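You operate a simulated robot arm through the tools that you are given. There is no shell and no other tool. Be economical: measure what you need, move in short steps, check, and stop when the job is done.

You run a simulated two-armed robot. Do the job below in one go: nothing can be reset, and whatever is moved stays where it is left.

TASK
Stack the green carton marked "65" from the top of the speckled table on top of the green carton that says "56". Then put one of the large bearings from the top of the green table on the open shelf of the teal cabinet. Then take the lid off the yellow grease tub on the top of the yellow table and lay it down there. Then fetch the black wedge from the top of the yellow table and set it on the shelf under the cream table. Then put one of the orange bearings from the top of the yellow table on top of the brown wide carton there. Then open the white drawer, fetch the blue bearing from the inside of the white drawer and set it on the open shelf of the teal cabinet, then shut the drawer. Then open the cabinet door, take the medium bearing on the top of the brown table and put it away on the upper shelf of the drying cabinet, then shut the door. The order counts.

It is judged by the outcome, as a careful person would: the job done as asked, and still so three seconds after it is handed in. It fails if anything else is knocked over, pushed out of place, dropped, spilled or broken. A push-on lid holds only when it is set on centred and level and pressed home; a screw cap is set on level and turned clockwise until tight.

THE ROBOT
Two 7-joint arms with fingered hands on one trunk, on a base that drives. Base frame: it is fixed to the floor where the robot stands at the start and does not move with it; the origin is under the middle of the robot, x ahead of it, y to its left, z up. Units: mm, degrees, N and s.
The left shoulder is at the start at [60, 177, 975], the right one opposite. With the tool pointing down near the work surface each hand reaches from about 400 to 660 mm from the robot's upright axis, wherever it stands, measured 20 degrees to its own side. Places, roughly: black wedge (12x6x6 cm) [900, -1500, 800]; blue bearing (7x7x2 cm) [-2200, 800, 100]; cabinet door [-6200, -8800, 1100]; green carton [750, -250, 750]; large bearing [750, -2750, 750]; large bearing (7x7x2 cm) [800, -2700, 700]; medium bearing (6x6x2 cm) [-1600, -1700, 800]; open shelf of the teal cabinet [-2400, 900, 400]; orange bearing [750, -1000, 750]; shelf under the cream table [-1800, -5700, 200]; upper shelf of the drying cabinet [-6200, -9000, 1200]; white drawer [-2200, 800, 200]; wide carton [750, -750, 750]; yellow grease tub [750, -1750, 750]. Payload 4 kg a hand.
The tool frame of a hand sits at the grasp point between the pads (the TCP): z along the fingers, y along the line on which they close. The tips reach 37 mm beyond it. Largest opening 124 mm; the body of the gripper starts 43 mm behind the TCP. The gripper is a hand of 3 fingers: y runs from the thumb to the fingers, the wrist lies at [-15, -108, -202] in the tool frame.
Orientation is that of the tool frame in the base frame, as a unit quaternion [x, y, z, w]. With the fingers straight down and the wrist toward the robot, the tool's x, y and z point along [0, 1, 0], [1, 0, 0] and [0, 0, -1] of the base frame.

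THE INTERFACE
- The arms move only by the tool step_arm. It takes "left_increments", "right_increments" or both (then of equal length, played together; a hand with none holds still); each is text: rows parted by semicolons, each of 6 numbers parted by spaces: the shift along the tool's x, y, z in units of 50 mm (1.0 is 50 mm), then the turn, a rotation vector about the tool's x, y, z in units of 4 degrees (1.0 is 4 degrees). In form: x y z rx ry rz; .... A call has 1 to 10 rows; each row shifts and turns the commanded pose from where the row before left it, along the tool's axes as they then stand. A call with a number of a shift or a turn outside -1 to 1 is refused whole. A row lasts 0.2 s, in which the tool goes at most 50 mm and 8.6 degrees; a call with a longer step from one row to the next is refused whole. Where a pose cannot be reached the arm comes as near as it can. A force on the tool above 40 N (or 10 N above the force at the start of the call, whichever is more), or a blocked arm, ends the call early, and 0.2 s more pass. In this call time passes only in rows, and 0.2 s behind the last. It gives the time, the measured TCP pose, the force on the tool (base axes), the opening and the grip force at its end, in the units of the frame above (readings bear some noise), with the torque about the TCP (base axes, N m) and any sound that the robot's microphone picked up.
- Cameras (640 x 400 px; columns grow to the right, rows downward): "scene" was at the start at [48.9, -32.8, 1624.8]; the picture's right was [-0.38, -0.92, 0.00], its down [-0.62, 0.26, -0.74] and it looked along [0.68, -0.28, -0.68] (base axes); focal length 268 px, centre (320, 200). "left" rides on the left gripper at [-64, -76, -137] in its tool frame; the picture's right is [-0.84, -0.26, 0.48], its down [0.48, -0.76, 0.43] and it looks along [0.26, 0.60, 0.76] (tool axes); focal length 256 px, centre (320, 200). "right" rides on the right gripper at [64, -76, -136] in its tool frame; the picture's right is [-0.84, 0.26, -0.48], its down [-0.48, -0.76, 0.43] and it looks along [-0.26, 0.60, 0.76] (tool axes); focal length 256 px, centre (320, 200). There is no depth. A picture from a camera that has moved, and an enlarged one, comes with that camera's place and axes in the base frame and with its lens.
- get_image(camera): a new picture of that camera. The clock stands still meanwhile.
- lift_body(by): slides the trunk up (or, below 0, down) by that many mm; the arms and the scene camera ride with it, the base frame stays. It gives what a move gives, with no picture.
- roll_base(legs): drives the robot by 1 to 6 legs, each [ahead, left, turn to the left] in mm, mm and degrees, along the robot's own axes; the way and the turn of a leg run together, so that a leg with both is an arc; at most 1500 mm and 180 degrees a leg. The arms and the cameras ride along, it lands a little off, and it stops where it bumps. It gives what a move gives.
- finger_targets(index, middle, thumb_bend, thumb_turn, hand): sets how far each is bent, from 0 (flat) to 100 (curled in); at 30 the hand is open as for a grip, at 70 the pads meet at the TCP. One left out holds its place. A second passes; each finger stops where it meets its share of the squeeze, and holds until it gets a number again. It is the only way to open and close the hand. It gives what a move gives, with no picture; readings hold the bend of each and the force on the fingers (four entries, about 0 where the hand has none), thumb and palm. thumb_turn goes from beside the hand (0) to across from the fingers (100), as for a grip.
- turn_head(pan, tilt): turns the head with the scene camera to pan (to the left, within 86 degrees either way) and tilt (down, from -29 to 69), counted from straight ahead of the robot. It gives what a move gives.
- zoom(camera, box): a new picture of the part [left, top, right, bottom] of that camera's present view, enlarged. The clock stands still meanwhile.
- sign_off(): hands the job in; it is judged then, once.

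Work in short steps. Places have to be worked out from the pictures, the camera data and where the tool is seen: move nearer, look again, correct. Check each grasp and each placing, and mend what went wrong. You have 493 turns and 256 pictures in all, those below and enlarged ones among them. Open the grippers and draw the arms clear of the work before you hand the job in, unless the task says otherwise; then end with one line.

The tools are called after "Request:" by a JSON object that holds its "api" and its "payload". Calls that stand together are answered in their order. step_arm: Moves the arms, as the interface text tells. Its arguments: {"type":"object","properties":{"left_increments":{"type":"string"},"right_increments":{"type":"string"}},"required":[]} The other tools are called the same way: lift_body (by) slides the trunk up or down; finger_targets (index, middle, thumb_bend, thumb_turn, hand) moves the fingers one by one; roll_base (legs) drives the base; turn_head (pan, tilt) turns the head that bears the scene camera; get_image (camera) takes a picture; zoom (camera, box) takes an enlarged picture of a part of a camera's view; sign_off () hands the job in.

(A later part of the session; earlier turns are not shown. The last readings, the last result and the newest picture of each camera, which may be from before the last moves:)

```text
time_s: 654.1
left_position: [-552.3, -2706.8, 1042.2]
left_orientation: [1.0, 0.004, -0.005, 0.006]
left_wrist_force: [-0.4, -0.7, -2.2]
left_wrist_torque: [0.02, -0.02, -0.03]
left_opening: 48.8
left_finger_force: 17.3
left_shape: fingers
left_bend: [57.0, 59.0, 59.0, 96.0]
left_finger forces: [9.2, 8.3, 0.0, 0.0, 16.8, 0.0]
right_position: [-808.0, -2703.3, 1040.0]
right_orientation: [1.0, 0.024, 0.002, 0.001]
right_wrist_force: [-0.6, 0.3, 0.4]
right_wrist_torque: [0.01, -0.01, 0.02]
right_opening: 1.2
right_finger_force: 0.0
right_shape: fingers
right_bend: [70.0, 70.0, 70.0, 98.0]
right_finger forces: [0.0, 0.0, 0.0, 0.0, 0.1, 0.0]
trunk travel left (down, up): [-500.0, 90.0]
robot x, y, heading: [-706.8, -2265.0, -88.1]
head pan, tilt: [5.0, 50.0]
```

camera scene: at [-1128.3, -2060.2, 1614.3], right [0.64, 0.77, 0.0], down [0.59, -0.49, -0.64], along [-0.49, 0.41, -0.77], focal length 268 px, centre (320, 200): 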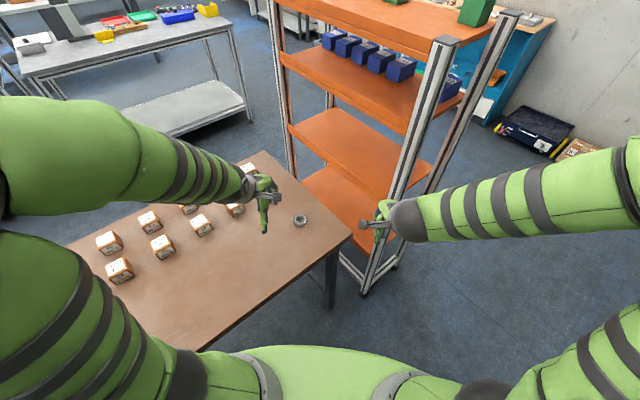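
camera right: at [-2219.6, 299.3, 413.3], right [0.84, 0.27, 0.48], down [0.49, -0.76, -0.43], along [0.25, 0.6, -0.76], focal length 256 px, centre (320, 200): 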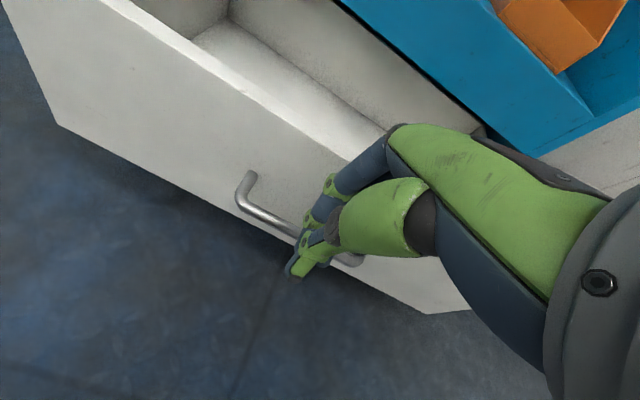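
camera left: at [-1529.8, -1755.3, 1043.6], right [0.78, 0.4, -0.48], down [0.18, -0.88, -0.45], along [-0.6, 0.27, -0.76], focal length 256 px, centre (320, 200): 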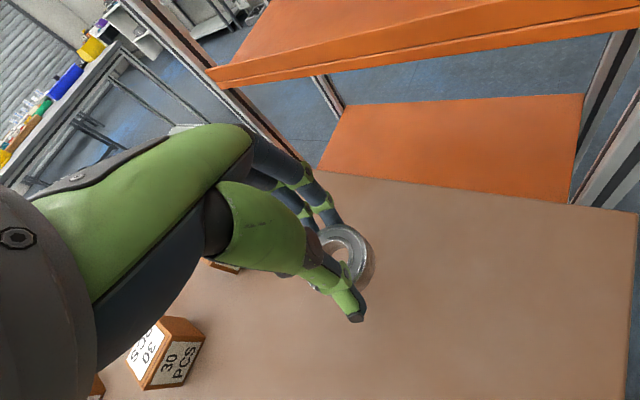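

Request:
{"api": "roll_base", "payload": {"legs": [[0, -130, -1.9], [1420, 0, 0], [1420, 0, 0]]}}

Request:
{"api": "roll_base", "payload": {"legs": [[1400, 0, 0]]}}

```text
time_s: 668.7
left_position: [-709.1, -5561.0, 1041.9]
left_orientation: [1.0, -0.026, -0.005, 0.005]
left_wrist_force: [0.8, 0.2, -1.3]
left_wrist_torque: [-0.03, -0.02, 0.0]
left_opening: 48.7
left_finger_force: 17.2
left_shape: fingers
left_bend: [57.0, 59.0, 59.0, 96.0]
left_finger forces: [9.5, 8.3, 0.0, 0.0, 16.7, 0.0]
right_position: [-963.2, -5542.3, 1040.9]
right_orientation: [1.0, -0.006, 0.003, 0.0]
right_wrist_force: [-0.3, 0.9, -0.2]
right_wrist_torque: [0.02, 0.01, -0.01]
right_opening: 1.1
right_finger_force: 0.1
right_shape: fingers
right_bend: [70.0, 70.0, 70.0, 98.0]
right_finger forces: [0.0, 0.0, 0.0, 0.0, 0.0, 0.0]
trunk travel left (down, up): [-500.0, 90.0]
robot x, y, heading: [-833.7, -5115.2, -91.6]
head pan, tilt: [5.0, 50.0]
```

```text
time_s: 675.7
left_position: [-771.2, -6965.7, 1041.0]
left_orientation: [0.999, -0.037, -0.005, 0.005]
left_wrist_force: [0.3, 0.3, -1.6]
left_wrist_torque: [-0.02, -0.02, 0.02]
left_opening: 48.8
left_finger_force: 17.3
left_shape: fingers
left_bend: [57.0, 59.0, 59.0, 96.0]
left_finger forces: [9.4, 8.4, 0.1, 0.0, 16.7, 0.0]
right_position: [-1024.3, -6942.0, 1039.8]
right_orientation: [1.0, -0.018, 0.002, 0.001]
right_wrist_force: [0.6, 0.0, 0.1]
right_wrist_torque: [-0.02, -0.01, -0.02]
right_opening: 1.1
right_finger_force: 0.1
right_shape: fingers
right_bend: [70.0, 70.0, 70.0, 98.0]
right_finger forces: [0.0, 0.0, 0.0, 0.1, 0.1, 0.0]
trunk travel left (down, up): [-500.0, 90.0]
robot x, y, heading: [-890.1, -6512.5, -92.9]
head pan, tilt: [5.0, 50.0]
```

Request:
{"api": "roll_base", "payload": {"legs": [[1390, 0, 2.9], [0, 0, -90], [1400, 0, 0], [1400, 0, 0]]}}

```text
time_s: 699.7
left_position: [-4204.2, -8031.6, 1041.5]
left_orientation: [-0.698, 0.716, 0.008, 0.0]
left_wrist_force: [-0.2, 0.4, -1.2]
left_wrist_torque: [-0.01, -0.01, -0.04]
left_opening: 48.9
left_finger_force: 17.0
left_shape: fingers
left_bend: [57.0, 59.0, 59.0, 96.0]
left_finger forces: [9.3, 8.4, 0.1, 0.1, 16.6, 0.0]
right_position: [-4193.8, -7775.0, 1040.6]
right_orientation: [0.713, -0.702, 0.002, 0.002]
right_wrist_force: [-0.2, 0.1, -0.3]
right_wrist_torque: [-0.01, 0.02, -0.01]
right_opening: 1.2
right_finger_force: 0.1
right_shape: fingers
right_bend: [70.0, 70.0, 70.0, 98.0]
right_finger forces: [0.1, 0.0, 0.0, 0.0, 0.1, 0.0]
trunk travel left (down, up): [-500.0, 90.0]
robot x, y, heading: [-3759.9, -7890.3, -179.9]
head pan, tilt: [5.0, 50.0]
```

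Continue to x≈-5850, turn to face the cabinet there (clear of the open door), and look.

Request:
{"api": "roll_base", "payload": {"legs": [[1100, 0, 0], [1000, 0, 0], [0, 0, 90]]}}

Request:
{"api": "lift_body", "payload": {"by": 85}}

Request:
{"api": "turn_head", "payload": {"pan": -15, "tilt": 25}}

Request:
{"api": "get_image", "payload": {"camera": "scene"}}

```text
time_s: 714.1
left_position: [-5722.1, -8324.4, 1040.6]
left_orientation: [1.0, -0.003, -0.005, 0.005]
left_wrist_force: [0.1, -0.5, -1.2]
left_wrist_torque: [-0.02, -0.05, 0.0]
left_opening: 47.9
left_finger_force: 17.2
left_shape: fingers
left_bend: [57.0, 59.0, 59.0, 96.0]
left_finger forces: [9.3, 8.4, 0.0, 0.0, 16.4, 0.0]
right_position: [-5978.5, -8317.4, 1039.4]
right_orientation: [1.0, 0.016, 0.003, 0.0]
right_wrist_force: [-0.1, 0.3, 0.2]
right_wrist_torque: [0.02, 0.0, -0.02]
right_opening: 1.2
right_finger_force: 0.1
right_shape: fingers
right_bend: [70.0, 70.0, 70.0, 98.0]
right_finger forces: [0.0, 0.0, 0.1, 0.1, 0.0, 0.1]
trunk travel left (down, up): [-500.0, 90.0]
robot x, y, heading: [-5870.1, -7881.6, -88.9]
head pan, tilt: [5.0, 50.0]
```

```text
time_s: 715.3
left_position: [-5723.7, -8323.6, 1125.8]
left_orientation: [1.0, -0.004, -0.005, 0.005]
left_wrist_force: [1.4, -0.7, -2.0]
left_wrist_torque: [0.02, -0.05, -0.02]
left_opening: 47.8
left_finger_force: 16.9
left_shape: fingers
left_bend: [57.0, 59.0, 59.0, 96.0]
left_finger forces: [9.3, 8.4, 0.0, 0.1, 16.3, 0.0]
right_position: [-5978.9, -8318.5, 1124.7]
right_orientation: [1.0, 0.017, 0.003, 0.0]
right_wrist_force: [0.1, -0.4, -0.1]
right_wrist_torque: [0.02, 0.0, 0.01]
right_opening: 1.1
right_finger_force: 0.1
right_shape: fingers
right_bend: [70.0, 70.0, 70.0, 98.0]
right_finger forces: [0.1, 0.0, 0.1, 0.0, 0.1, 0.0]
trunk travel left (down, up): [-585.0, 5.0]
robot x, y, heading: [-5866.0, -7877.6, -88.8]
head pan, tilt: [5.0, 50.0]
```

```text
time_s: 716.2
left_position: [-5723.3, -8323.7, 1126.5]
left_orientation: [1.0, -0.004, -0.005, 0.005]
left_wrist_force: [0.3, -0.1, -1.5]
left_wrist_torque: [0.0, 0.0, -0.01]
left_opening: 47.9
left_finger_force: 16.9
left_shape: fingers
left_bend: [57.0, 59.0, 59.0, 96.0]
left_finger forces: [9.3, 8.5, 0.0, 0.0, 16.3, 0.0]
right_position: [-5979.5, -8316.9, 1124.8]
right_orientation: [1.0, 0.016, 0.004, 0.0]
right_wrist_force: [0.2, -0.6, -0.2]
right_wrist_torque: [-0.03, -0.02, 0.0]
right_opening: 1.3
right_finger_force: 0.0
right_shape: fingers
right_bend: [70.0, 70.0, 70.0, 98.0]
right_finger forces: [0.1, 0.0, 0.1, 0.0, 0.0, 0.1]
trunk travel left (down, up): [-585.0, 5.0]
robot x, y, heading: [-5871.6, -7884.5, -88.7]
head pan, tilt: [-15.0, 25.0]
```

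```text
23 pictures are left
camera scene: at [-5890.4, -7941.2, 1736.7], right [-0.97, 0.24, 0.0], down [0.1, 0.41, -0.91], along [-0.22, -0.88, -0.42], focal length 268 px, centre (320, 200)
```

scene: 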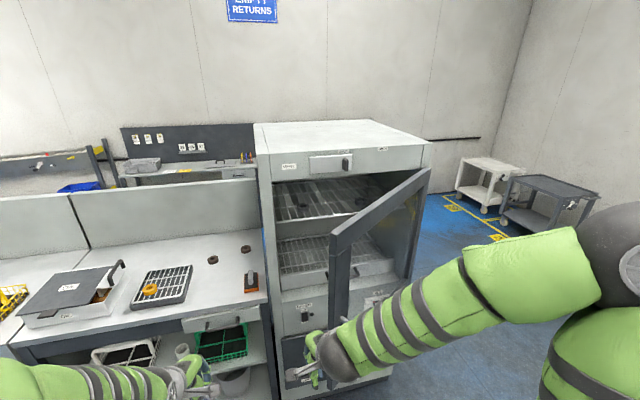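

The door seems less open than I left it. Zoom to measure.

Request:
{"api": "zoom", "payload": {"camera": "scene", "box": [240, 110, 450, 330]}}

```text
1.82 times, centred on (345, 220) of scene
camera zoom: at [-5890.4, -7941.2, 1736.7], right [-0.97, 0.24, 0.0], down [0.1, 0.41, -0.91], along [-0.22, -0.88, -0.42], focal length 488 px, centre (274, 164)
```

zoom: 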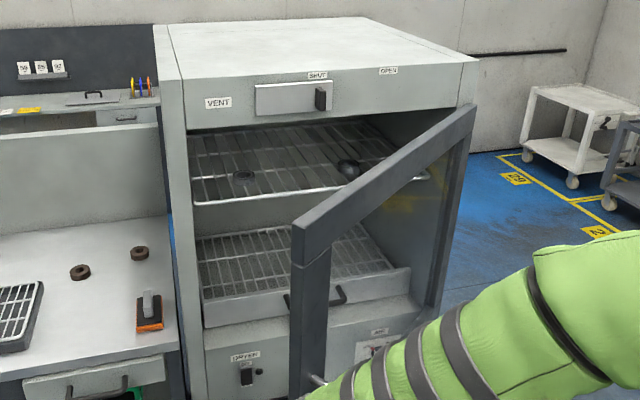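

The door is at ~37° (my elbow must have nudged it when passing), and the upper shelf opening is only ~170 mm tall (z 1238–1408) — so the hand must enter tilted. I'll set the bearing down on the clear bench spot beside, then regrasp it with a tilted hand. Reposition at heading −120°.

Request:
{"api": "roll_base", "payload": {"legs": [[0, 0, -31.3], [100, 507, 0]]}}

Request:
{"api": "turn_head", "payload": {"pan": 0, "tilt": 48}}

Request:
{"api": "get_image", "payload": {"camera": "scene"}}

```text
time_s: 720.7
left_position: [-5581.7, -8680.3, 1125.7]
left_orientation: [0.963, -0.271, -0.006, 0.004]
left_wrist_force: [0.6, 0.3, -2.2]
left_wrist_torque: [0.04, -0.03, 0.01]
left_opening: 48.1
left_finger_force: 16.7
left_shape: fingers
left_bend: [57.0, 59.0, 59.0, 96.0]
left_finger forces: [9.1, 8.5, 0.0, 0.1, 16.2, 0.0]
right_position: [-5797.7, -8542.0, 1126.0]
right_orientation: [0.968, -0.252, 0.002, 0.001]
right_wrist_force: [-0.1, 0.6, -0.1]
right_wrist_torque: [-0.02, 0.02, 0.01]
right_opening: 1.3
right_finger_force: 0.0
right_shape: fingers
right_bend: [70.0, 70.0, 70.0, 98.0]
right_finger forces: [0.0, 0.1, 0.0, 0.1, 0.1, 0.1]
trunk travel left (down, up): [-585.0, 5.0]
robot x, y, heading: [-5479.5, -8222.6, -119.8]
head pan, tilt: [-15.0, 25.0]
```

```text
time_s: 721.6
left_position: [-5582.4, -8679.1, 1127.5]
left_orientation: [0.962, -0.271, -0.007, 0.004]
left_wrist_force: [0.5, 0.0, -2.6]
left_wrist_torque: [0.02, -0.04, -0.02]
left_opening: 47.8
left_finger_force: 17.0
left_shape: fingers
left_bend: [57.0, 59.0, 59.0, 96.0]
left_finger forces: [9.4, 8.4, 0.0, 0.1, 16.2, 0.0]
right_position: [-5797.7, -8542.1, 1125.0]
right_orientation: [0.968, -0.252, 0.002, 0.001]
right_wrist_force: [0.2, -0.3, 0.0]
right_wrist_torque: [-0.01, 0.02, -0.02]
right_opening: 1.3
right_finger_force: 0.1
right_shape: fingers
right_bend: [70.0, 70.0, 70.0, 98.0]
right_finger forces: [0.0, 0.1, 0.1, 0.1, 0.0, 0.0]
trunk travel left (down, up): [-585.0, 5.0]
robot x, y, heading: [-5477.8, -8223.3, -120.1]
head pan, tilt: [0.0, 48.0]
```

```text
21 pictures are left
camera scene: at [-5501.1, -8267.9, 1702.1], right [-0.87, 0.5, 0.0], down [0.37, 0.64, -0.67], along [-0.33, -0.58, -0.74], focal length 268 px, centre (320, 200)
```

scene: 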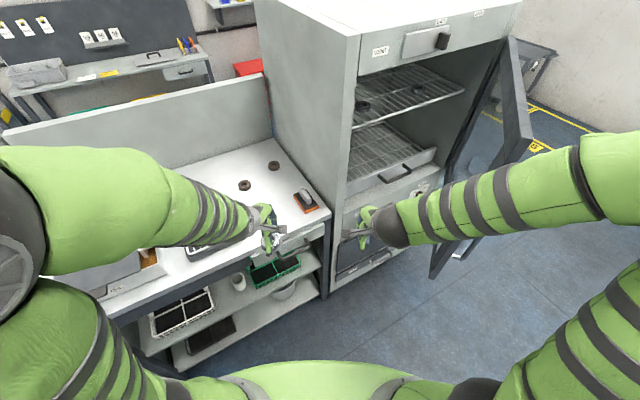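

From here both the bench spot and the cabinet interior are accessible. Move over the bench spot (-5600,-8870) and lower until contact.

Request:
{"api": "step_arm", "payload": {"left_increments": "0.336 0.69 0.3 0 0 0;0.336 0.69 0.3 0 0 0;0.336 0.69 0.3 0 0 0;0.336 0.69 0.3 0 0 0;0.336 0.69 0.3 0 0 0;0 0 0.8 0 0 0"}}

Request:
{"api": "get_image", "payload": {"camera": "left"}}

```text
time_s: 723.0
left_position: [-5600.9, -8871.3, 1011.4]
left_orientation: [0.962, -0.272, -0.006, 0.002]
left_wrist_force: [-0.8, -0.8, -1.6]
left_wrist_torque: [-0.02, -0.01, 0.0]
left_opening: 48.0
left_finger_force: 17.4
left_shape: fingers
left_bend: [57.0, 59.0, 59.0, 96.0]
left_finger forces: [9.4, 8.5, 0.0, 0.1, 16.4, 0.1]
right_position: [-5798.0, -8542.7, 1125.1]
right_orientation: [0.968, -0.252, 0.003, 0.0]
right_wrist_force: [0.4, 0.1, 0.1]
right_wrist_torque: [-0.01, 0.01, -0.01]
right_opening: 1.2
right_finger_force: 0.2
right_shape: fingers
right_bend: [70.0, 70.0, 70.0, 98.0]
right_finger forces: [0.0, 0.1, 0.0, 0.1, 0.1, 0.0]
trunk travel left (down, up): [-585.0, 5.0]
robot x, y, heading: [-5481.5, -8224.7, -119.7]
head pan, tilt: [0.0, 48.0]
```

```text
20 pictures are left
camera left: at [-5613.9, -8773.8, 1147.3], right [-0.59, 0.66, -0.48], down [0.8, 0.39, -0.45], along [-0.1, -0.64, -0.76], focal length 256 px, centre (320, 200)
```

left: 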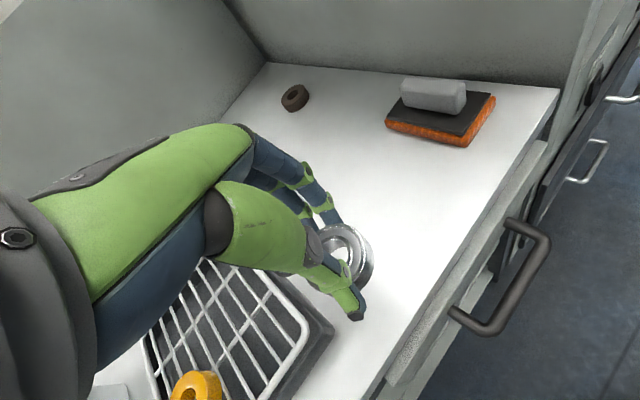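

Shift 40 mm away from the tray, then lower to contact.

Request:
{"api": "step_arm", "payload": {"left_increments": "-0.63 0.3 0 0 0 0;0 0 0.5 0 0 0;0 0 0.3 0 0 0;0 0 0.1 0 0 0;0 0 0.1 0 0 0;0 0 0.1 0 0 0;0 0 0.1 0 0 0;0 0 0.1 0 0 0;0 0 0.1 0 0 0;0 0 0.1 0 0 0"}}

```text
time_s: 725.2
left_position: [-5637.2, -8867.1, 938.0]
left_orientation: [0.962, -0.272, -0.007, 0.003]
left_wrist_force: [-0.2, -0.7, -1.3]
left_wrist_torque: [0.0, -0.02, 0.01]
left_opening: 47.6
left_finger_force: 17.0
left_shape: fingers
left_bend: [57.0, 59.0, 59.0, 96.0]
left_finger forces: [9.3, 8.4, 0.1, 0.1, 16.2, 0.1]
right_position: [-5797.3, -8542.6, 1125.0]
right_orientation: [0.968, -0.252, 0.002, 0.001]
right_wrist_force: [-0.4, -0.5, 0.9]
right_wrist_torque: [0.0, 0.01, 0.02]
right_opening: 1.3
right_finger_force: 0.1
right_shape: fingers
right_bend: [70.0, 70.0, 70.0, 98.0]
right_finger forces: [0.0, 0.0, 0.1, 0.1, 0.1, 0.1]
trunk travel left (down, up): [-585.0, 5.0]
robot x, y, heading: [-5479.2, -8223.8, -119.8]
head pan, tilt: [0.0, 48.0]
```

Request:
{"api": "step_arm", "payload": {"left_increments": "0 0 0.1 0 0 0;0 0 0.1 0 0 0;0 0 0.1 0 0 0;0 0 0.1 0 0 0;0 0 0.1 0 0 0;0 0 0.1 0 0 0;0 0 0.1 0 0 0;0 0 0.1 0 0 0;0 0 0.1 0 0 0;0 0 0.1 0 0 0"}}

```text
time_s: 726.4
left_position: [-5640.1, -8869.8, 922.0]
left_orientation: [0.963, -0.271, -0.01, 0.011]
left_wrist_force: [6.4, 6.8, 25.5]
left_wrist_torque: [0.3, -0.14, -0.05]
left_opening: 48.3
left_finger_force: 24.4
left_shape: fingers
left_bend: [58.0, 60.0, 57.0, 96.0]
left_finger forces: [8.4, 10.1, 0.0, 0.0, 30.4, 0.1]
right_position: [-5796.8, -8539.4, 1126.8]
right_orientation: [0.968, -0.251, 0.003, 0.002]
right_wrist_force: [-0.1, 0.6, 0.8]
right_wrist_torque: [-0.01, -0.01, 0.0]
right_opening: 1.1
right_finger_force: 0.0
right_shape: fingers
right_bend: [70.0, 70.0, 70.0, 98.0]
right_finger forces: [0.0, 0.0, 0.0, 0.1, 0.0, 0.0]
trunk travel left (down, up): [-585.0, 5.0]
robot x, y, heading: [-5479.1, -8222.9, -119.9]
head pan, tilt: [0.0, 48.0]
stopped in row 5 (left hand): the force on the tool passed its limit at 45 N (the readings are from after the stop); the commanded pose is now the measured one
```

Bearing rests on the bench. Ease, release and lift, then rotate the hand to lateral-closing and ~53° forward tilt.

Request:
{"api": "step_arm", "payload": {"left_increments": "0 0 -0.06 0 0 0"}}

Request:
{"api": "finger_targets", "payload": {"hand": "left", "index": 40, "middle": 40, "thumb_bend": 40}}

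Request:
{"api": "step_arm", "payload": {"left_increments": "0 0 -0.4 0 0 0;0 0 -0.9 0 0 0;0 0 -0.9 0 0 0;0 0 -0.7 0 0 0"}}

Request:
{"api": "step_arm", "payload": {"left_increments": "0 0 0 -0.52 -0.52 -1;0 0 0 -0.52 -0.52 -1;0 0 0 -0.52 -0.52 -1;0 0 0 -0.52 -0.52 -1;0 0 0 -0.52 -0.52 -1;0 0 0 -0.52 -0.52 -1;0 0 0 -0.52 -0.52 -1;0 0 0 -0.52 -0.52 -1;0 0 0 -0.52 -0.52 -1;0 0 0 -0.52 -0.52 -1"}}

Request:
{"api": "step_arm", "payload": {"left_increments": "0 0 0 -0.52 -0.52 -1;0 0 0 -0.52 -0.52 -1;0 0 0 -0.52 -0.52 -1;0 0 0 -0.52 -0.52 -1;0 0 0 -0.52 -0.52 -1;0 0 0 -0.52 -0.52 -1;0 0 0 -0.52 -0.52 -1;0 0 0 -0.52 -0.52 -1;0 0 0 -0.52 -0.52 -1;0 0 0 -0.52 -0.52 -1"}}

Request:
{"api": "get_image", "payload": {"camera": "left"}}

```text
time_s: 726.8
left_position: [-5640.5, -8870.0, 922.3]
left_orientation: [0.962, -0.271, -0.009, 0.009]
left_wrist_force: [2.3, 3.7, 13.9]
left_wrist_torque: [0.1, 0.04, -0.03]
left_opening: 48.3
left_finger_force: 20.1
left_shape: fingers
left_bend: [58.0, 60.0, 58.0, 96.0]
left_finger forces: [9.4, 8.4, 0.1, 0.0, 23.0, 0.0]
right_position: [-5796.4, -8541.4, 1125.8]
right_orientation: [0.968, -0.252, 0.003, 0.001]
right_wrist_force: [-0.2, 0.1, -0.4]
right_wrist_torque: [0.01, -0.01, -0.03]
right_opening: 1.4
right_finger_force: 0.0
right_shape: fingers
right_bend: [70.0, 70.0, 70.0, 98.0]
right_finger forces: [0.1, 0.0, 0.1, 0.1, 0.0, 0.0]
trunk travel left (down, up): [-585.0, 5.0]
robot x, y, heading: [-5480.1, -8223.8, -119.8]
head pan, tilt: [0.0, 48.0]
```

```text
time_s: 727.8
left_position: [-5640.2, -8870.7, 922.9]
left_orientation: [0.963, -0.27, -0.009, 0.009]
left_wrist_force: [0.1, 0.4, 0.1]
left_wrist_torque: [-0.01, -0.02, 0.01]
left_opening: 93.0
left_finger_force: 0.1
left_shape: fingers
left_bend: [40.0, 40.0, 40.0, 97.0]
left_finger forces: [0.1, 0.0, 0.0, 0.0, 0.1, 0.1]
right_position: [-5796.9, -8542.3, 1125.1]
right_orientation: [0.968, -0.252, 0.003, 0.001]
right_wrist_force: [-0.3, 0.1, -0.7]
right_wrist_torque: [-0.02, -0.01, 0.03]
right_opening: 1.1
right_finger_force: 0.0
right_shape: fingers
right_bend: [70.0, 70.0, 70.0, 98.0]
right_finger forces: [0.0, 0.0, 0.1, 0.0, 0.0, 0.0]
trunk travel left (down, up): [-585.0, 5.0]
robot x, y, heading: [-5477.2, -8225.0, -119.8]
head pan, tilt: [0.0, 48.0]
```

```text
time_s: 728.8
left_position: [-5636.2, -8868.4, 1067.6]
left_orientation: [0.963, -0.27, -0.008, 0.009]
left_wrist_force: [0.3, -0.9, 0.1]
left_wrist_torque: [-0.01, 0.0, -0.01]
left_opening: 93.1
left_finger_force: 0.1
left_shape: fingers
left_bend: [40.0, 40.0, 40.0, 97.0]
left_finger forces: [0.0, 0.1, 0.1, 0.1, 0.0, 0.1]
right_position: [-5797.9, -8541.7, 1124.3]
right_orientation: [0.968, -0.252, 0.002, 0.001]
right_wrist_force: [-0.4, 0.8, 0.6]
right_wrist_torque: [-0.01, -0.02, 0.0]
right_opening: 1.1
right_finger_force: 0.0
right_shape: fingers
right_bend: [70.0, 70.0, 70.0, 98.0]
right_finger forces: [0.0, 0.0, 0.0, 0.1, 0.1, 0.0]
trunk travel left (down, up): [-585.0, 5.0]
robot x, y, heading: [-5479.3, -8221.8, -119.9]
head pan, tilt: [0.0, 48.0]
```

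```text
time_s: 731.0
left_position: [-5637.1, -8869.3, 1068.2]
left_orientation: [0.962, 0.081, -0.228, 0.127]
left_wrist_force: [-0.8, -0.8, -0.3]
left_wrist_torque: [0.02, 0.0, 0.01]
left_opening: 93.4
left_finger_force: 0.0
left_shape: fingers
left_bend: [40.0, 40.0, 40.0, 97.0]
left_finger forces: [0.0, 0.0, 0.0, 0.0, 0.1, 0.0]
right_position: [-5797.1, -8541.7, 1125.6]
right_orientation: [0.968, -0.25, 0.003, 0.0]
right_wrist_force: [0.3, -0.9, -1.0]
right_wrist_torque: [-0.01, 0.0, -0.01]
right_opening: 1.3
right_finger_force: 0.0
right_shape: fingers
right_bend: [70.0, 70.0, 70.0, 98.0]
right_finger forces: [0.0, 0.0, 0.0, 0.0, 0.0, 0.0]
trunk travel left (down, up): [-585.0, 5.0]
robot x, y, heading: [-5475.0, -8228.9, -120.0]
head pan, tilt: [0.0, 48.0]
```

```text
time_s: 733.1
left_position: [-5637.9, -8867.1, 1067.0]
left_orientation: [0.784, 0.416, -0.404, 0.221]
left_wrist_force: [0.2, -0.4, 0.3]
left_wrist_torque: [0.02, 0.01, 0.01]
left_opening: 93.0
left_finger_force: 0.1
left_shape: fingers
left_bend: [40.0, 40.0, 40.0, 97.0]
left_finger forces: [0.0, 0.0, 0.1, 0.0, 0.1, 0.1]
right_position: [-5796.7, -8541.9, 1124.7]
right_orientation: [0.968, -0.251, 0.002, 0.0]
right_wrist_force: [0.6, 0.1, -0.4]
right_wrist_torque: [0.03, 0.01, 0.01]
right_opening: 1.3
right_finger_force: 0.1
right_shape: fingers
right_bend: [70.0, 70.0, 70.0, 98.0]
right_finger forces: [0.0, 0.0, 0.0, 0.0, 0.1, 0.0]
trunk travel left (down, up): [-585.0, 5.0]
robot x, y, heading: [-5477.0, -8226.4, -119.8]
head pan, tilt: [0.0, 48.0]
```

```text
19 pictures are left
camera left: at [-5659.7, -8764.0, 1197.0], right [-0.7, -0.58, 0.41], down [-0.67, 0.35, -0.65], along [0.24, -0.73, -0.64], focal length 256 px, centre (320, 200)
```

left: 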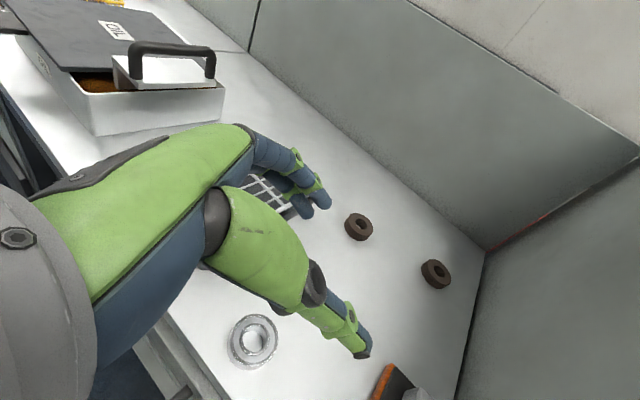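

Tilt is 55°, closing axis lateral. Bearing at ≈(-5646,-8868). Move to the pre-grasp point behind it.

Request:
{"api": "step_arm", "payload": {"left_increments": "0.92 -0.05 0.13 0 0 0;0.92 -0.05 0.13 0 0 0;0.92 -0.05 0.13 0 0 0"}}

Request:
{"api": "get_image", "payload": {"camera": "left"}}

```text
time_s: 734.0
left_position: [-5606.1, -8812.5, 943.8]
left_orientation: [0.783, 0.416, -0.406, 0.221]
left_wrist_force: [0.4, 0.3, -0.9]
left_wrist_torque: [-0.01, -0.04, -0.01]
left_opening: 93.0
left_finger_force: 0.1
left_shape: fingers
left_bend: [40.0, 40.0, 40.0, 98.0]
left_finger forces: [0.0, 0.0, 0.0, 0.1, 0.1, 0.0]
right_position: [-5797.7, -8543.4, 1124.9]
right_orientation: [0.968, -0.251, 0.002, 0.0]
right_wrist_force: [-0.7, -0.2, 0.1]
right_wrist_torque: [0.02, -0.02, 0.02]
right_opening: 1.0
right_finger_force: 0.0
right_shape: fingers
right_bend: [70.0, 70.0, 70.0, 98.0]
right_finger forces: [0.1, 0.0, 0.0, 0.0, 0.0, 0.0]
trunk travel left (down, up): [-585.0, 5.0]
robot x, y, heading: [-5481.7, -8225.6, -119.8]
head pan, tilt: [0.0, 48.0]
```

```text
18 pictures are left
camera left: at [-5627.9, -8706.3, 1073.5], right [-0.7, -0.58, 0.41], down [-0.67, 0.35, -0.65], along [0.24, -0.73, -0.64], focal length 256 px, centre (320, 200)
```

left: 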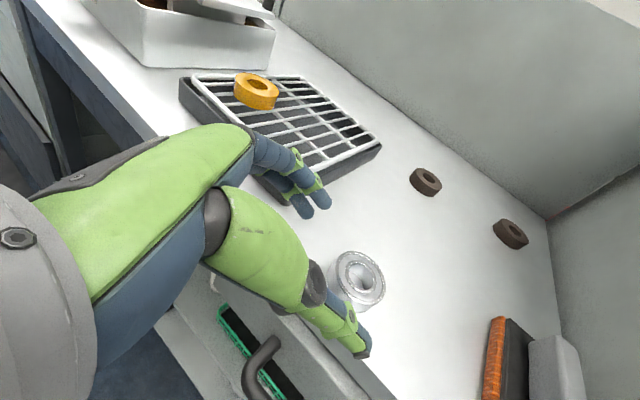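

Well aligned; advance ~60 mm along the fingers.

Request:
{"api": "step_arm", "payload": {"left_increments": "0 0 0.4 0 0 0;0 0 0.4 0 0 0;0.03 0 0.25 0 0 0;0 0 0.15 0 0 0"}}

Request:
{"api": "finger_targets", "payload": {"hand": "left", "index": 54, "middle": 54, "thumb_bend": 54}}

Request:
{"api": "get_image", "payload": {"camera": "left"}}

```text
time_s: 735.0
left_position: [-5633.2, -8852.4, 908.3]
left_orientation: [0.783, 0.415, -0.406, 0.223]
left_wrist_force: [1.9, 1.2, 13.3]
left_wrist_torque: [-0.72, -0.45, 0.11]
left_opening: 93.2
left_finger_force: 7.2
left_shape: fingers
left_bend: [40.0, 39.0, 40.0, 98.0]
left_finger forces: [0.1, 14.3, 0.0, 0.0, 0.0, 0.2]
right_position: [-5797.5, -8541.4, 1125.9]
right_orientation: [0.968, -0.251, 0.002, 0.001]
right_wrist_force: [0.2, -0.6, 0.0]
right_wrist_torque: [0.0, -0.01, -0.03]
right_opening: 0.9
right_finger_force: 0.1
right_shape: fingers
right_bend: [70.0, 70.0, 70.0, 98.0]
right_finger forces: [0.0, 0.1, 0.1, 0.2, 0.0, 0.0]
trunk travel left (down, up): [-585.0, 5.0]
robot x, y, heading: [-5476.6, -8225.7, -119.7]
head pan, tilt: [0.0, 48.0]
```

```text
time_s: 736.0
left_position: [-5632.8, -8853.5, 909.8]
left_orientation: [0.783, 0.415, -0.405, 0.223]
left_wrist_force: [6.5, -4.4, 24.2]
left_wrist_torque: [-1.32, -0.65, 0.28]
left_opening: 51.6
left_finger_force: 12.9
left_shape: fingers
left_bend: [53.0, 47.0, 54.0, 97.0]
left_finger forces: [1.2, 23.4, 0.1, 0.1, 0.5, 0.1]
right_position: [-5795.8, -8541.9, 1126.5]
right_orientation: [0.968, -0.251, 0.003, 0.001]
right_wrist_force: [0.0, -0.6, 0.2]
right_wrist_torque: [0.03, 0.01, 0.01]
right_opening: 1.1
right_finger_force: 0.1
right_shape: fingers
right_bend: [70.0, 70.0, 70.0, 98.0]
right_finger forces: [0.0, 0.0, 0.0, 0.0, 0.0, 0.0]
trunk travel left (down, up): [-585.0, 5.0]
robot x, y, heading: [-5481.2, -8224.1, -119.9]
head pan, tilt: [0.0, 48.0]
```

```text
17 pictures are left
camera left: at [-5654.7, -8747.5, 1038.7], right [-0.7, -0.58, 0.41], down [-0.67, 0.35, -0.65], along [0.24, -0.73, -0.64], focal length 256 px, centre (320, 200)
```

left: 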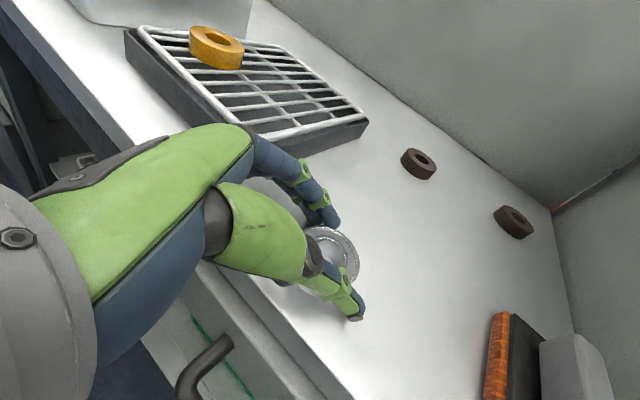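

The lower finger rests on the bench. Raise 4 mm and close fully.

Request:
{"api": "step_arm", "payload": {"left_increments": "-0.07 0 -0.05 0 0 0"}}

Request:
{"api": "finger_targets", "payload": {"hand": "left", "index": 66, "middle": 66, "thumb_bend": 66}}

Request:
{"api": "get_image", "payload": {"camera": "left"}}

```text
time_s: 736.4
left_position: [-5632.6, -8851.5, 909.9]
left_orientation: [0.785, 0.415, -0.404, 0.22]
left_wrist_force: [3.4, -4.5, 15.2]
left_wrist_torque: [-0.86, -0.35, 0.07]
left_opening: 51.1
left_finger_force: 7.4
left_shape: fingers
left_bend: [54.0, 49.0, 54.0, 97.0]
left_finger forces: [0.5, 14.8, 0.0, 0.0, 0.1, 0.0]
right_position: [-5797.4, -8542.9, 1125.3]
right_orientation: [0.968, -0.252, 0.002, 0.0]
right_wrist_force: [0.4, -0.1, 0.2]
right_wrist_torque: [0.01, 0.03, 0.0]
right_opening: 1.2
right_finger_force: 0.1
right_shape: fingers
right_bend: [70.0, 70.0, 70.0, 98.0]
right_finger forces: [0.0, 0.0, 0.0, 0.0, 0.1, 0.0]
trunk travel left (down, up): [-585.0, 5.0]
robot x, y, heading: [-5480.7, -8225.1, -119.9]
head pan, tilt: [0.0, 48.0]
```

```text
time_s: 737.4
left_position: [-5632.6, -8852.2, 912.3]
left_orientation: [0.783, 0.416, -0.406, 0.222]
left_wrist_force: [2.7, -1.1, 23.4]
left_wrist_torque: [-1.0, -0.27, 0.15]
left_opening: 34.8
left_finger_force: 22.0
left_shape: fingers
left_bend: [61.0, 55.0, 61.0, 97.0]
left_finger forces: [7.7, 23.8, 0.0, 0.0, 11.4, 0.1]
right_position: [-5796.7, -8541.7, 1125.8]
right_orientation: [0.968, -0.252, 0.001, 0.001]
right_wrist_force: [0.0, -0.4, 0.3]
right_wrist_torque: [0.02, -0.03, 0.0]
right_opening: 1.3
right_finger_force: 0.1
right_shape: fingers
right_bend: [70.0, 70.0, 70.0, 98.0]
right_finger forces: [0.0, 0.0, 0.0, 0.0, 0.0, 0.1]
trunk travel left (down, up): [-585.0, 5.0]
robot x, y, heading: [-5477.7, -8222.4, -120.0]
head pan, tilt: [0.0, 48.0]
```

```text
16 pictures are left
camera left: at [-5655.3, -8746.8, 1042.1], right [-0.7, -0.58, 0.41], down [-0.67, 0.35, -0.65], along [0.24, -0.73, -0.64], focal length 256 px, centre (320, 200)
```

left: 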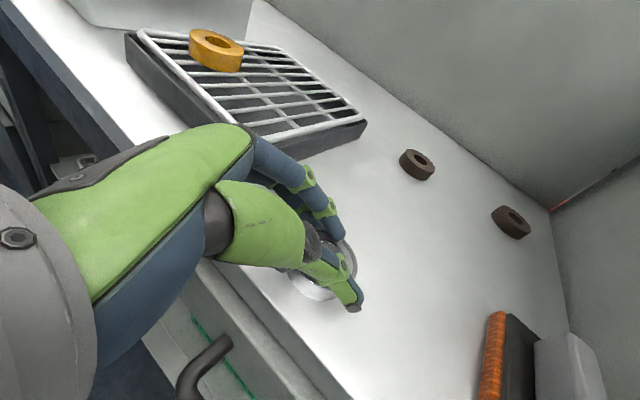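

Test-lift 20 mm to see whether the bearing is held level.

Request:
{"api": "step_arm", "payload": {"left_increments": "-0.16 0 -0.12 0 0 0;-0.16 0 -0.12 0 0 0"}}

Request:
{"api": "zoom", "payload": {"camera": "left", "box": [240, 180, 420, 340]}}

```text
time_s: 738.0
left_position: [-5633.5, -8851.4, 929.4]
left_orientation: [0.785, 0.416, -0.404, 0.22]
left_wrist_force: [0.4, -0.3, -0.3]
left_wrist_torque: [0.01, 0.02, 0.02]
left_opening: 13.2
left_finger_force: 0.1
left_shape: fingers
left_bend: [66.0, 64.0, 66.0, 97.0]
left_finger forces: [0.0, 0.0, 0.0, 0.0, 0.0, 0.1]
right_position: [-5797.8, -8541.4, 1124.7]
right_orientation: [0.968, -0.253, 0.002, 0.0]
right_wrist_force: [-0.2, -0.4, -0.6]
right_wrist_torque: [-0.02, 0.01, 0.0]
right_opening: 0.9
right_finger_force: 0.0
right_shape: fingers
right_bend: [70.0, 70.0, 70.0, 98.0]
right_finger forces: [0.0, 0.0, 0.1, 0.0, 0.0, 0.0]
trunk travel left (down, up): [-585.0, 5.0]
robot x, y, heading: [-5476.0, -8220.4, -120.1]
head pan, tilt: [0.0, 48.0]
```

```text
2.50 times, centred on (330, 260) of left
camera zoom: at [-5655.4, -8746.8, 1060.2], right [-0.71, -0.58, 0.4], down [-0.67, 0.36, -0.65], along [0.24, -0.73, -0.64], focal length 640 px, centre (295, 50)
```

zoom: 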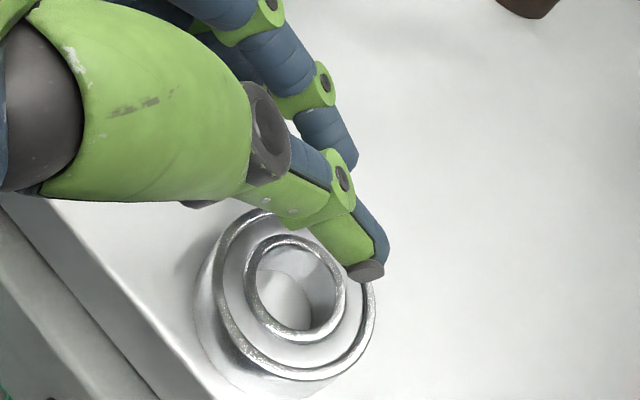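

It slipped: with this much tilt the two fingers stack vertically. Use a gentler 35° tilt (still fits for a shallow placement). Open, raise, reduce tilt and re-aim at the bearing (now ≈(-5656,-8854)).

Request:
{"api": "finger_targets", "payload": {"hand": "left", "index": 42, "middle": 42, "thumb_bend": 42}}

Request:
{"api": "step_arm", "payload": {"left_increments": "-0.8 0 -0.56 0 0 0;0 0 0 0 1 0;0 0 0 0 1 0;0 0 0 0 1 0;0 0 0 0 1 0;0 0 0 0 1 0;0.24 -0.35 0.22 0 0 0"}}

Request:
{"api": "get_image", "payload": {"camera": "left"}}

```text
time_s: 739.0
left_position: [-5632.3, -8852.2, 930.5]
left_orientation: [0.784, 0.415, -0.405, 0.222]
left_wrist_force: [0.4, -0.9, -0.2]
left_wrist_torque: [0.02, 0.03, -0.03]
left_opening: 86.5
left_finger_force: 0.1
left_shape: fingers
left_bend: [42.0, 42.0, 42.0, 97.0]
left_finger forces: [0.0, 0.0, 0.0, 0.0, 0.0, 0.0]
right_position: [-5797.0, -8542.9, 1125.7]
right_orientation: [0.968, -0.251, 0.003, 0.001]
right_wrist_force: [0.1, 0.6, 0.7]
right_wrist_torque: [0.01, 0.02, 0.0]
right_opening: 1.0
right_finger_force: 0.1
right_shape: fingers
right_bend: [70.0, 70.0, 70.0, 98.0]
right_finger forces: [0.1, 0.0, 0.1, 0.0, 0.0, 0.0]
trunk travel left (down, up): [-585.0, 5.0]
robot x, y, heading: [-5482.2, -8221.9, -120.0]
head pan, tilt: [0.0, 48.0]
```

```text
time_s: 740.5
left_position: [-5646.4, -8839.5, 962.2]
left_orientation: [0.843, 0.447, -0.262, 0.145]
left_wrist_force: [-1.2, 0.2, 0.0]
left_wrist_torque: [-0.01, -0.01, 0.01]
left_opening: 86.8
left_finger_force: 0.0
left_shape: fingers
left_bend: [42.0, 42.0, 42.0, 98.0]
left_finger forces: [0.1, 0.0, 0.0, 0.0, 0.1, 0.1]
right_position: [-5797.4, -8542.0, 1125.2]
right_orientation: [0.968, -0.252, 0.003, 0.001]
right_wrist_force: [-0.7, 0.0, 0.3]
right_wrist_torque: [-0.02, -0.01, -0.06]
right_opening: 1.3
right_finger_force: 0.0
right_shape: fingers
right_bend: [70.0, 70.0, 70.0, 98.0]
right_finger forces: [0.0, 0.0, 0.0, 0.0, 0.0, 0.0]
trunk travel left (down, up): [-585.0, 5.0]
robot x, y, heading: [-5477.2, -8223.7, -120.0]
head pan, tilt: [0.0, 48.0]
```

```text
14 pictures are left
camera left: at [-5697.1, -8774.9, 1111.2], right [-0.75, -0.66, 0.08], down [-0.54, 0.54, -0.64], along [0.38, -0.52, -0.76], focal length 256 px, centre (320, 200)
```

left: 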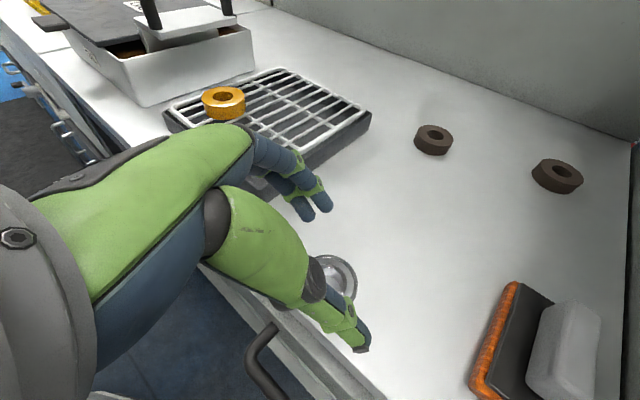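

Bearing ≈(-5655,-8860). Descend to straddle it.

Request:
{"api": "step_arm", "payload": {"left_increments": "0.2 0.04 0.33 0 0 0;0.16 0.04 0.28 0 0 0;0.06 0 0.1 0 0 0"}}

Request:
{"api": "finger_targets", "payload": {"hand": "left", "index": 54, "middle": 54, "thumb_bend": 54}}

Request:
{"api": "zoom", "payload": {"camera": "left", "box": [240, 180, 420, 380]}}

```text
time_s: 741.4
left_position: [-5646.3, -8844.2, 923.2]
left_orientation: [0.843, 0.447, -0.262, 0.145]
left_wrist_force: [0.2, 0.3, 0.0]
left_wrist_torque: [-0.01, 0.02, 0.01]
left_opening: 86.7
left_finger_force: 0.1
left_shape: fingers
left_bend: [42.0, 42.0, 42.0, 98.0]
left_finger forces: [0.0, 0.0, 0.1, 0.0, 0.0, 0.0]
right_position: [-5797.4, -8543.6, 1125.1]
right_orientation: [0.968, -0.252, 0.003, 0.001]
right_wrist_force: [1.2, 0.5, 0.1]
right_wrist_torque: [0.0, 0.0, 0.01]
right_opening: 1.2
right_finger_force: 0.1
right_shape: fingers
right_bend: [70.0, 70.0, 70.0, 98.0]
right_finger forces: [0.0, 0.0, 0.0, 0.0, 0.0, 0.0]
trunk travel left (down, up): [-585.0, 5.0]
robot x, y, heading: [-5478.6, -8226.1, -119.9]
head pan, tilt: [0.0, 48.0]
```

```text
time_s: 742.4
left_position: [-5644.0, -8845.0, 922.3]
left_orientation: [0.842, 0.448, -0.262, 0.146]
left_wrist_force: [0.0, 0.4, 0.1]
left_wrist_torque: [-0.02, 0.01, 0.01]
left_opening: 50.8
left_finger_force: 0.2
left_shape: fingers
left_bend: [54.0, 54.0, 54.0, 98.0]
left_finger forces: [0.1, 0.3, 0.0, 0.0, 0.3, 0.0]
right_position: [-5797.7, -8542.3, 1125.5]
right_orientation: [0.968, -0.252, 0.003, 0.001]
right_wrist_force: [-0.8, -0.5, -0.5]
right_wrist_torque: [0.01, -0.02, 0.03]
right_opening: 1.2
right_finger_force: 0.2
right_shape: fingers
right_bend: [70.0, 70.0, 70.0, 98.0]
right_finger forces: [0.0, 0.0, 0.0, 0.0, 0.1, 0.0]
trunk travel left (down, up): [-585.0, 5.0]
robot x, y, heading: [-5479.2, -8222.7, -119.7]
head pan, tilt: [0.0, 48.0]
```

```text
2.00 times, centred on (330, 280) of left
camera zoom: at [-5694.4, -8780.6, 1071.0], right [-0.75, -0.66, 0.08], down [-0.54, 0.54, -0.64], along [0.38, -0.52, -0.76], focal length 512 px, centre (300, 40)
```

zoom: 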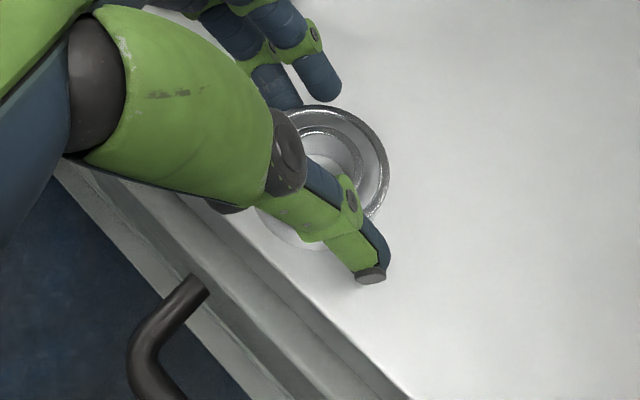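

Light contact on both sides at mid-height. Open a touch, lower 4 mm and close firmly.

Request:
{"api": "finger_targets", "payload": {"hand": "left", "index": 50, "middle": 50, "thumb_bend": 50}}

Request:
{"api": "step_arm", "payload": {"left_increments": "0.05 0 0.07 0 0 0"}}

Request:
{"api": "finger_targets", "payload": {"hand": "left", "index": 66, "middle": 66, "thumb_bend": 66}}

Request:
{"api": "step_arm", "payload": {"left_increments": "-0.12 0 -0.16 0 0 0;-0.23 0 -0.33 0 0 0;-0.34 0 -0.49 0 0 0"}}

Request:
{"api": "zoom", "payload": {"camera": "left", "box": [240, 180, 420, 380]}}

```text
time_s: 743.4
left_position: [-5644.2, -8844.7, 923.3]
left_orientation: [0.842, 0.449, -0.262, 0.146]
left_wrist_force: [0.5, 0.9, -0.2]
left_wrist_torque: [-0.02, 0.01, 0.03]
left_opening: 62.2
left_finger_force: 0.2
left_shape: fingers
left_bend: [50.0, 50.0, 50.0, 98.0]
left_finger forces: [0.1, 0.0, 0.0, 0.0, 0.1, 0.1]
right_position: [-5797.7, -8542.6, 1125.6]
right_orientation: [0.968, -0.252, 0.003, 0.001]
right_wrist_force: [-0.7, -0.3, 0.3]
right_wrist_torque: [-0.01, -0.01, -0.03]
right_opening: 1.1
right_finger_force: 0.0
right_shape: fingers
right_bend: [70.0, 70.0, 70.0, 98.0]
right_finger forces: [0.0, 0.0, 0.1, 0.0, 0.1, 0.1]
trunk travel left (down, up): [-585.0, 5.0]
robot x, y, heading: [-5475.8, -8224.5, -120.2]
head pan, tilt: [0.0, 48.0]
```

```text
time_s: 743.8
left_position: [-5644.2, -8843.3, 919.5]
left_orientation: [0.842, 0.448, -0.263, 0.147]
left_wrist_force: [0.5, 0.3, 6.8]
left_wrist_torque: [-0.18, -0.23, 0.02]
left_opening: 62.1
left_finger_force: 3.6
left_shape: fingers
left_bend: [50.0, 50.0, 50.0, 98.0]
left_finger forces: [0.0, 7.0, 0.0, 0.0, 0.0, 0.0]
right_position: [-5797.5, -8541.4, 1126.1]
right_orientation: [0.968, -0.251, 0.002, 0.0]
right_wrist_force: [-0.8, -0.8, 0.2]
right_wrist_torque: [-0.03, -0.03, -0.01]
right_opening: 1.3
right_finger_force: 0.2
right_shape: fingers
right_bend: [70.0, 70.0, 70.0, 98.0]
right_finger forces: [0.0, 0.1, 0.0, 0.0, 0.1, 0.0]
trunk travel left (down, up): [-585.0, 5.0]
robot x, y, heading: [-5476.0, -8227.8, -119.7]
head pan, tilt: [0.0, 48.0]
```

```text
time_s: 744.8
left_position: [-5643.4, -8843.8, 921.4]
left_orientation: [0.842, 0.447, -0.263, 0.147]
left_wrist_force: [6.0, -3.5, 21.8]
left_wrist_torque: [-0.75, -0.52, 0.17]
left_opening: 45.2
left_finger_force: 25.1
left_shape: fingers
left_bend: [58.0, 57.0, 59.0, 97.0]
left_finger forces: [10.1, 26.8, 0.1, 0.0, 14.8, 0.0]
right_position: [-5796.3, -8542.3, 1125.8]
right_orientation: [0.968, -0.25, 0.003, 0.001]
right_wrist_force: [0.3, 0.2, -0.3]
right_wrist_torque: [-0.02, -0.01, 0.02]
right_opening: 1.2
right_finger_force: 0.1
right_shape: fingers
right_bend: [70.0, 70.0, 70.0, 98.0]
right_finger forces: [0.1, 0.0, 0.1, 0.0, 0.0, 0.0]
trunk travel left (down, up): [-585.0, 5.0]
robot x, y, heading: [-5476.0, -8219.7, -120.0]
head pan, tilt: [0.0, 48.0]
```

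```text
time_s: 745.5
left_position: [-5644.9, -8842.0, 979.0]
left_orientation: [0.843, 0.447, -0.263, 0.145]
left_wrist_force: [0.7, -0.9, -1.3]
left_wrist_torque: [-0.04, 0.0, -0.01]
left_opening: 38.2
left_finger_force: 16.6
left_shape: fingers
left_bend: [61.0, 58.0, 60.0, 96.0]
left_finger forces: [7.9, 11.4, 0.0, 0.0, 13.4, 0.0]
right_position: [-5797.7, -8542.3, 1125.8]
right_orientation: [0.968, -0.251, 0.002, 0.001]
right_wrist_force: [-0.7, 0.5, 0.0]
right_wrist_torque: [-0.01, -0.01, 0.03]
right_opening: 1.3
right_finger_force: 0.1
right_shape: fingers
right_bend: [70.0, 70.0, 70.0, 98.0]
right_finger forces: [0.0, 0.1, 0.0, 0.0, 0.1, 0.1]
trunk travel left (down, up): [-585.0, 5.0]
robot x, y, heading: [-5480.5, -8220.8, -119.6]
head pan, tilt: [0.0, 48.0]
```

```text
2.00 times, centred on (330, 280) of left
camera zoom: at [-5694.5, -8777.8, 1126.2], right [-0.75, -0.66, 0.08], down [-0.54, 0.54, -0.64], along [0.38, -0.52, -0.76], focal length 512 px, centre (300, 40)
```

zoom: 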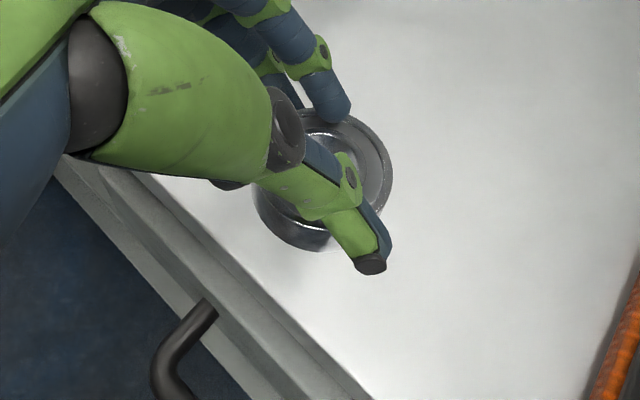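

Bearing is held. Tuck the right hand aside, and raise the bearing to shelf height outside the cabinet.

Request:
{"api": "step_arm", "payload": {"left_increments": "-0.51 0 -0.73 0 0 0;-0.51 0 -0.73 0 0 0;-0.51 0 -0.73 0 0 0;-0.51 0 -0.73 0 0 0;-0.51 0 -0.73 0 0 0;-0.51 0 -0.73 0 0 0;-0.5 0 -0.7 0 0 0", "right_increments": "-0.6 -0.4 0 0 0 0;-0.6 -0.4 0 0 0 0;-0.6 -0.4 0 0 0 0;-0.6 -0.4 0 0 0 0;-0.6 0 0 0 0 0;-0.6 0 0 0 0 0;0 0 0 0 0 0"}}

Request:
{"api": "roll_base", "payload": {"legs": [[0, -434, 0]]}}

Request:
{"api": "turn_head", "payload": {"pan": 0, "tilt": 35}}

Request:
{"api": "get_image", "payload": {"camera": "scene"}}

```text
time_s: 747.1
left_position: [-5648.2, -8840.8, 1290.9]
left_orientation: [0.842, 0.448, -0.262, 0.145]
left_wrist_force: [-0.1, -0.4, -1.1]
left_wrist_torque: [-0.03, 0.0, -0.03]
left_opening: 37.7
left_finger_force: 15.7
left_shape: fingers
left_bend: [61.0, 58.0, 60.0, 96.0]
left_finger forces: [7.3, 11.3, 0.1, 0.0, 13.2, 0.0]
right_position: [-5943.2, -8452.9, 1160.4]
right_orientation: [0.968, -0.251, 0.001, 0.0]
right_wrist_force: [-0.3, 0.6, 0.7]
right_wrist_torque: [-0.03, -0.04, -0.02]
right_opening: 1.2
right_finger_force: 0.0
right_shape: fingers
right_bend: [70.0, 70.0, 70.0, 98.0]
right_finger forces: [0.1, 0.0, 0.0, 0.0, 0.1, 0.1]
right hand out of reach, approached as far as the arm can: row 1, 2, 3, 4
trunk travel left (down, up): [-585.0, 5.0]
robot x, y, heading: [-5477.7, -8222.8, -119.9]
head pan, tilt: [0.0, 48.0]
```

```text
time_s: 748.4
left_position: [-5725.3, -8797.0, 1291.5]
left_orientation: [0.842, 0.449, -0.262, 0.147]
left_wrist_force: [-0.2, 0.8, -1.5]
left_wrist_torque: [-0.02, -0.05, 0.06]
left_opening: 37.7
left_finger_force: 15.9
left_shape: fingers
left_bend: [61.0, 58.0, 60.0, 96.0]
left_finger forces: [7.3, 11.3, 0.1, 0.0, 13.5, 0.1]
right_position: [-6016.5, -8406.4, 1158.3]
right_orientation: [0.969, -0.247, 0.004, -0.001]
right_wrist_force: [-0.7, 0.4, -0.5]
right_wrist_torque: [-0.06, -0.02, 0.03]
right_opening: 1.3
right_finger_force: 0.1
right_shape: fingers
right_bend: [70.0, 70.0, 70.0, 98.0]
right_finger forces: [0.0, 0.0, 0.1, 0.0, 0.0, 0.0]
trunk travel left (down, up): [-585.0, 5.0]
robot x, y, heading: [-5553.7, -8179.5, -119.9]
head pan, tilt: [0.0, 48.0]
stopped in leg 1: the force on the tool passed its limit at 53 N (the readings are from after the stop); the commanded pose is now the measured one
```

```text
time_s: 749.2
left_position: [-5722.5, -8800.3, 1291.0]
left_orientation: [0.842, 0.449, -0.262, 0.147]
left_wrist_force: [0.1, -0.2, -1.2]
left_wrist_torque: [0.04, -0.07, 0.0]
left_opening: 37.7
left_finger_force: 15.5
left_shape: fingers
left_bend: [61.0, 58.0, 60.0, 96.0]
left_finger forces: [7.3, 11.2, 0.0, 0.0, 13.5, 0.0]
right_position: [-6013.6, -8409.7, 1158.3]
right_orientation: [0.969, -0.247, 0.003, -0.002]
right_wrist_force: [-0.8, -0.2, -0.2]
right_wrist_torque: [0.0, 0.0, -0.02]
right_opening: 1.1
right_finger_force: 0.0
right_shape: fingers
right_bend: [70.0, 70.0, 70.0, 98.0]
right_finger forces: [0.0, 0.0, 0.0, 0.0, 0.0, 0.0]
trunk travel left (down, up): [-585.0, 5.0]
robot x, y, heading: [-5553.1, -8178.4, -119.6]
head pan, tilt: [0.0, 35.0]
```

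```text
11 pictures are left
camera scene: at [-5580.7, -8233.2, 1721.0], right [-0.87, 0.5, 0.0], down [0.29, 0.5, -0.82], along [-0.41, -0.71, -0.57], focal length 268 px, centre (320, 200)
```

scene: 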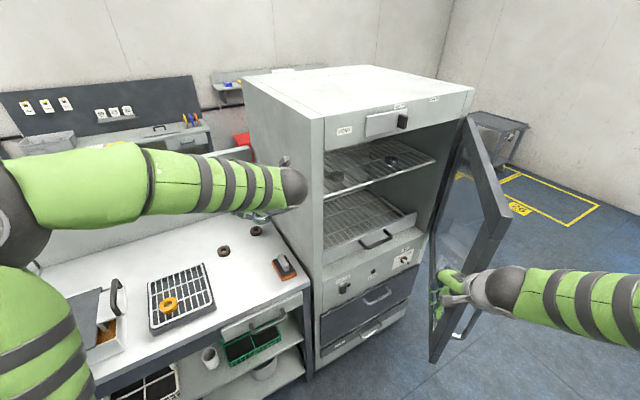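

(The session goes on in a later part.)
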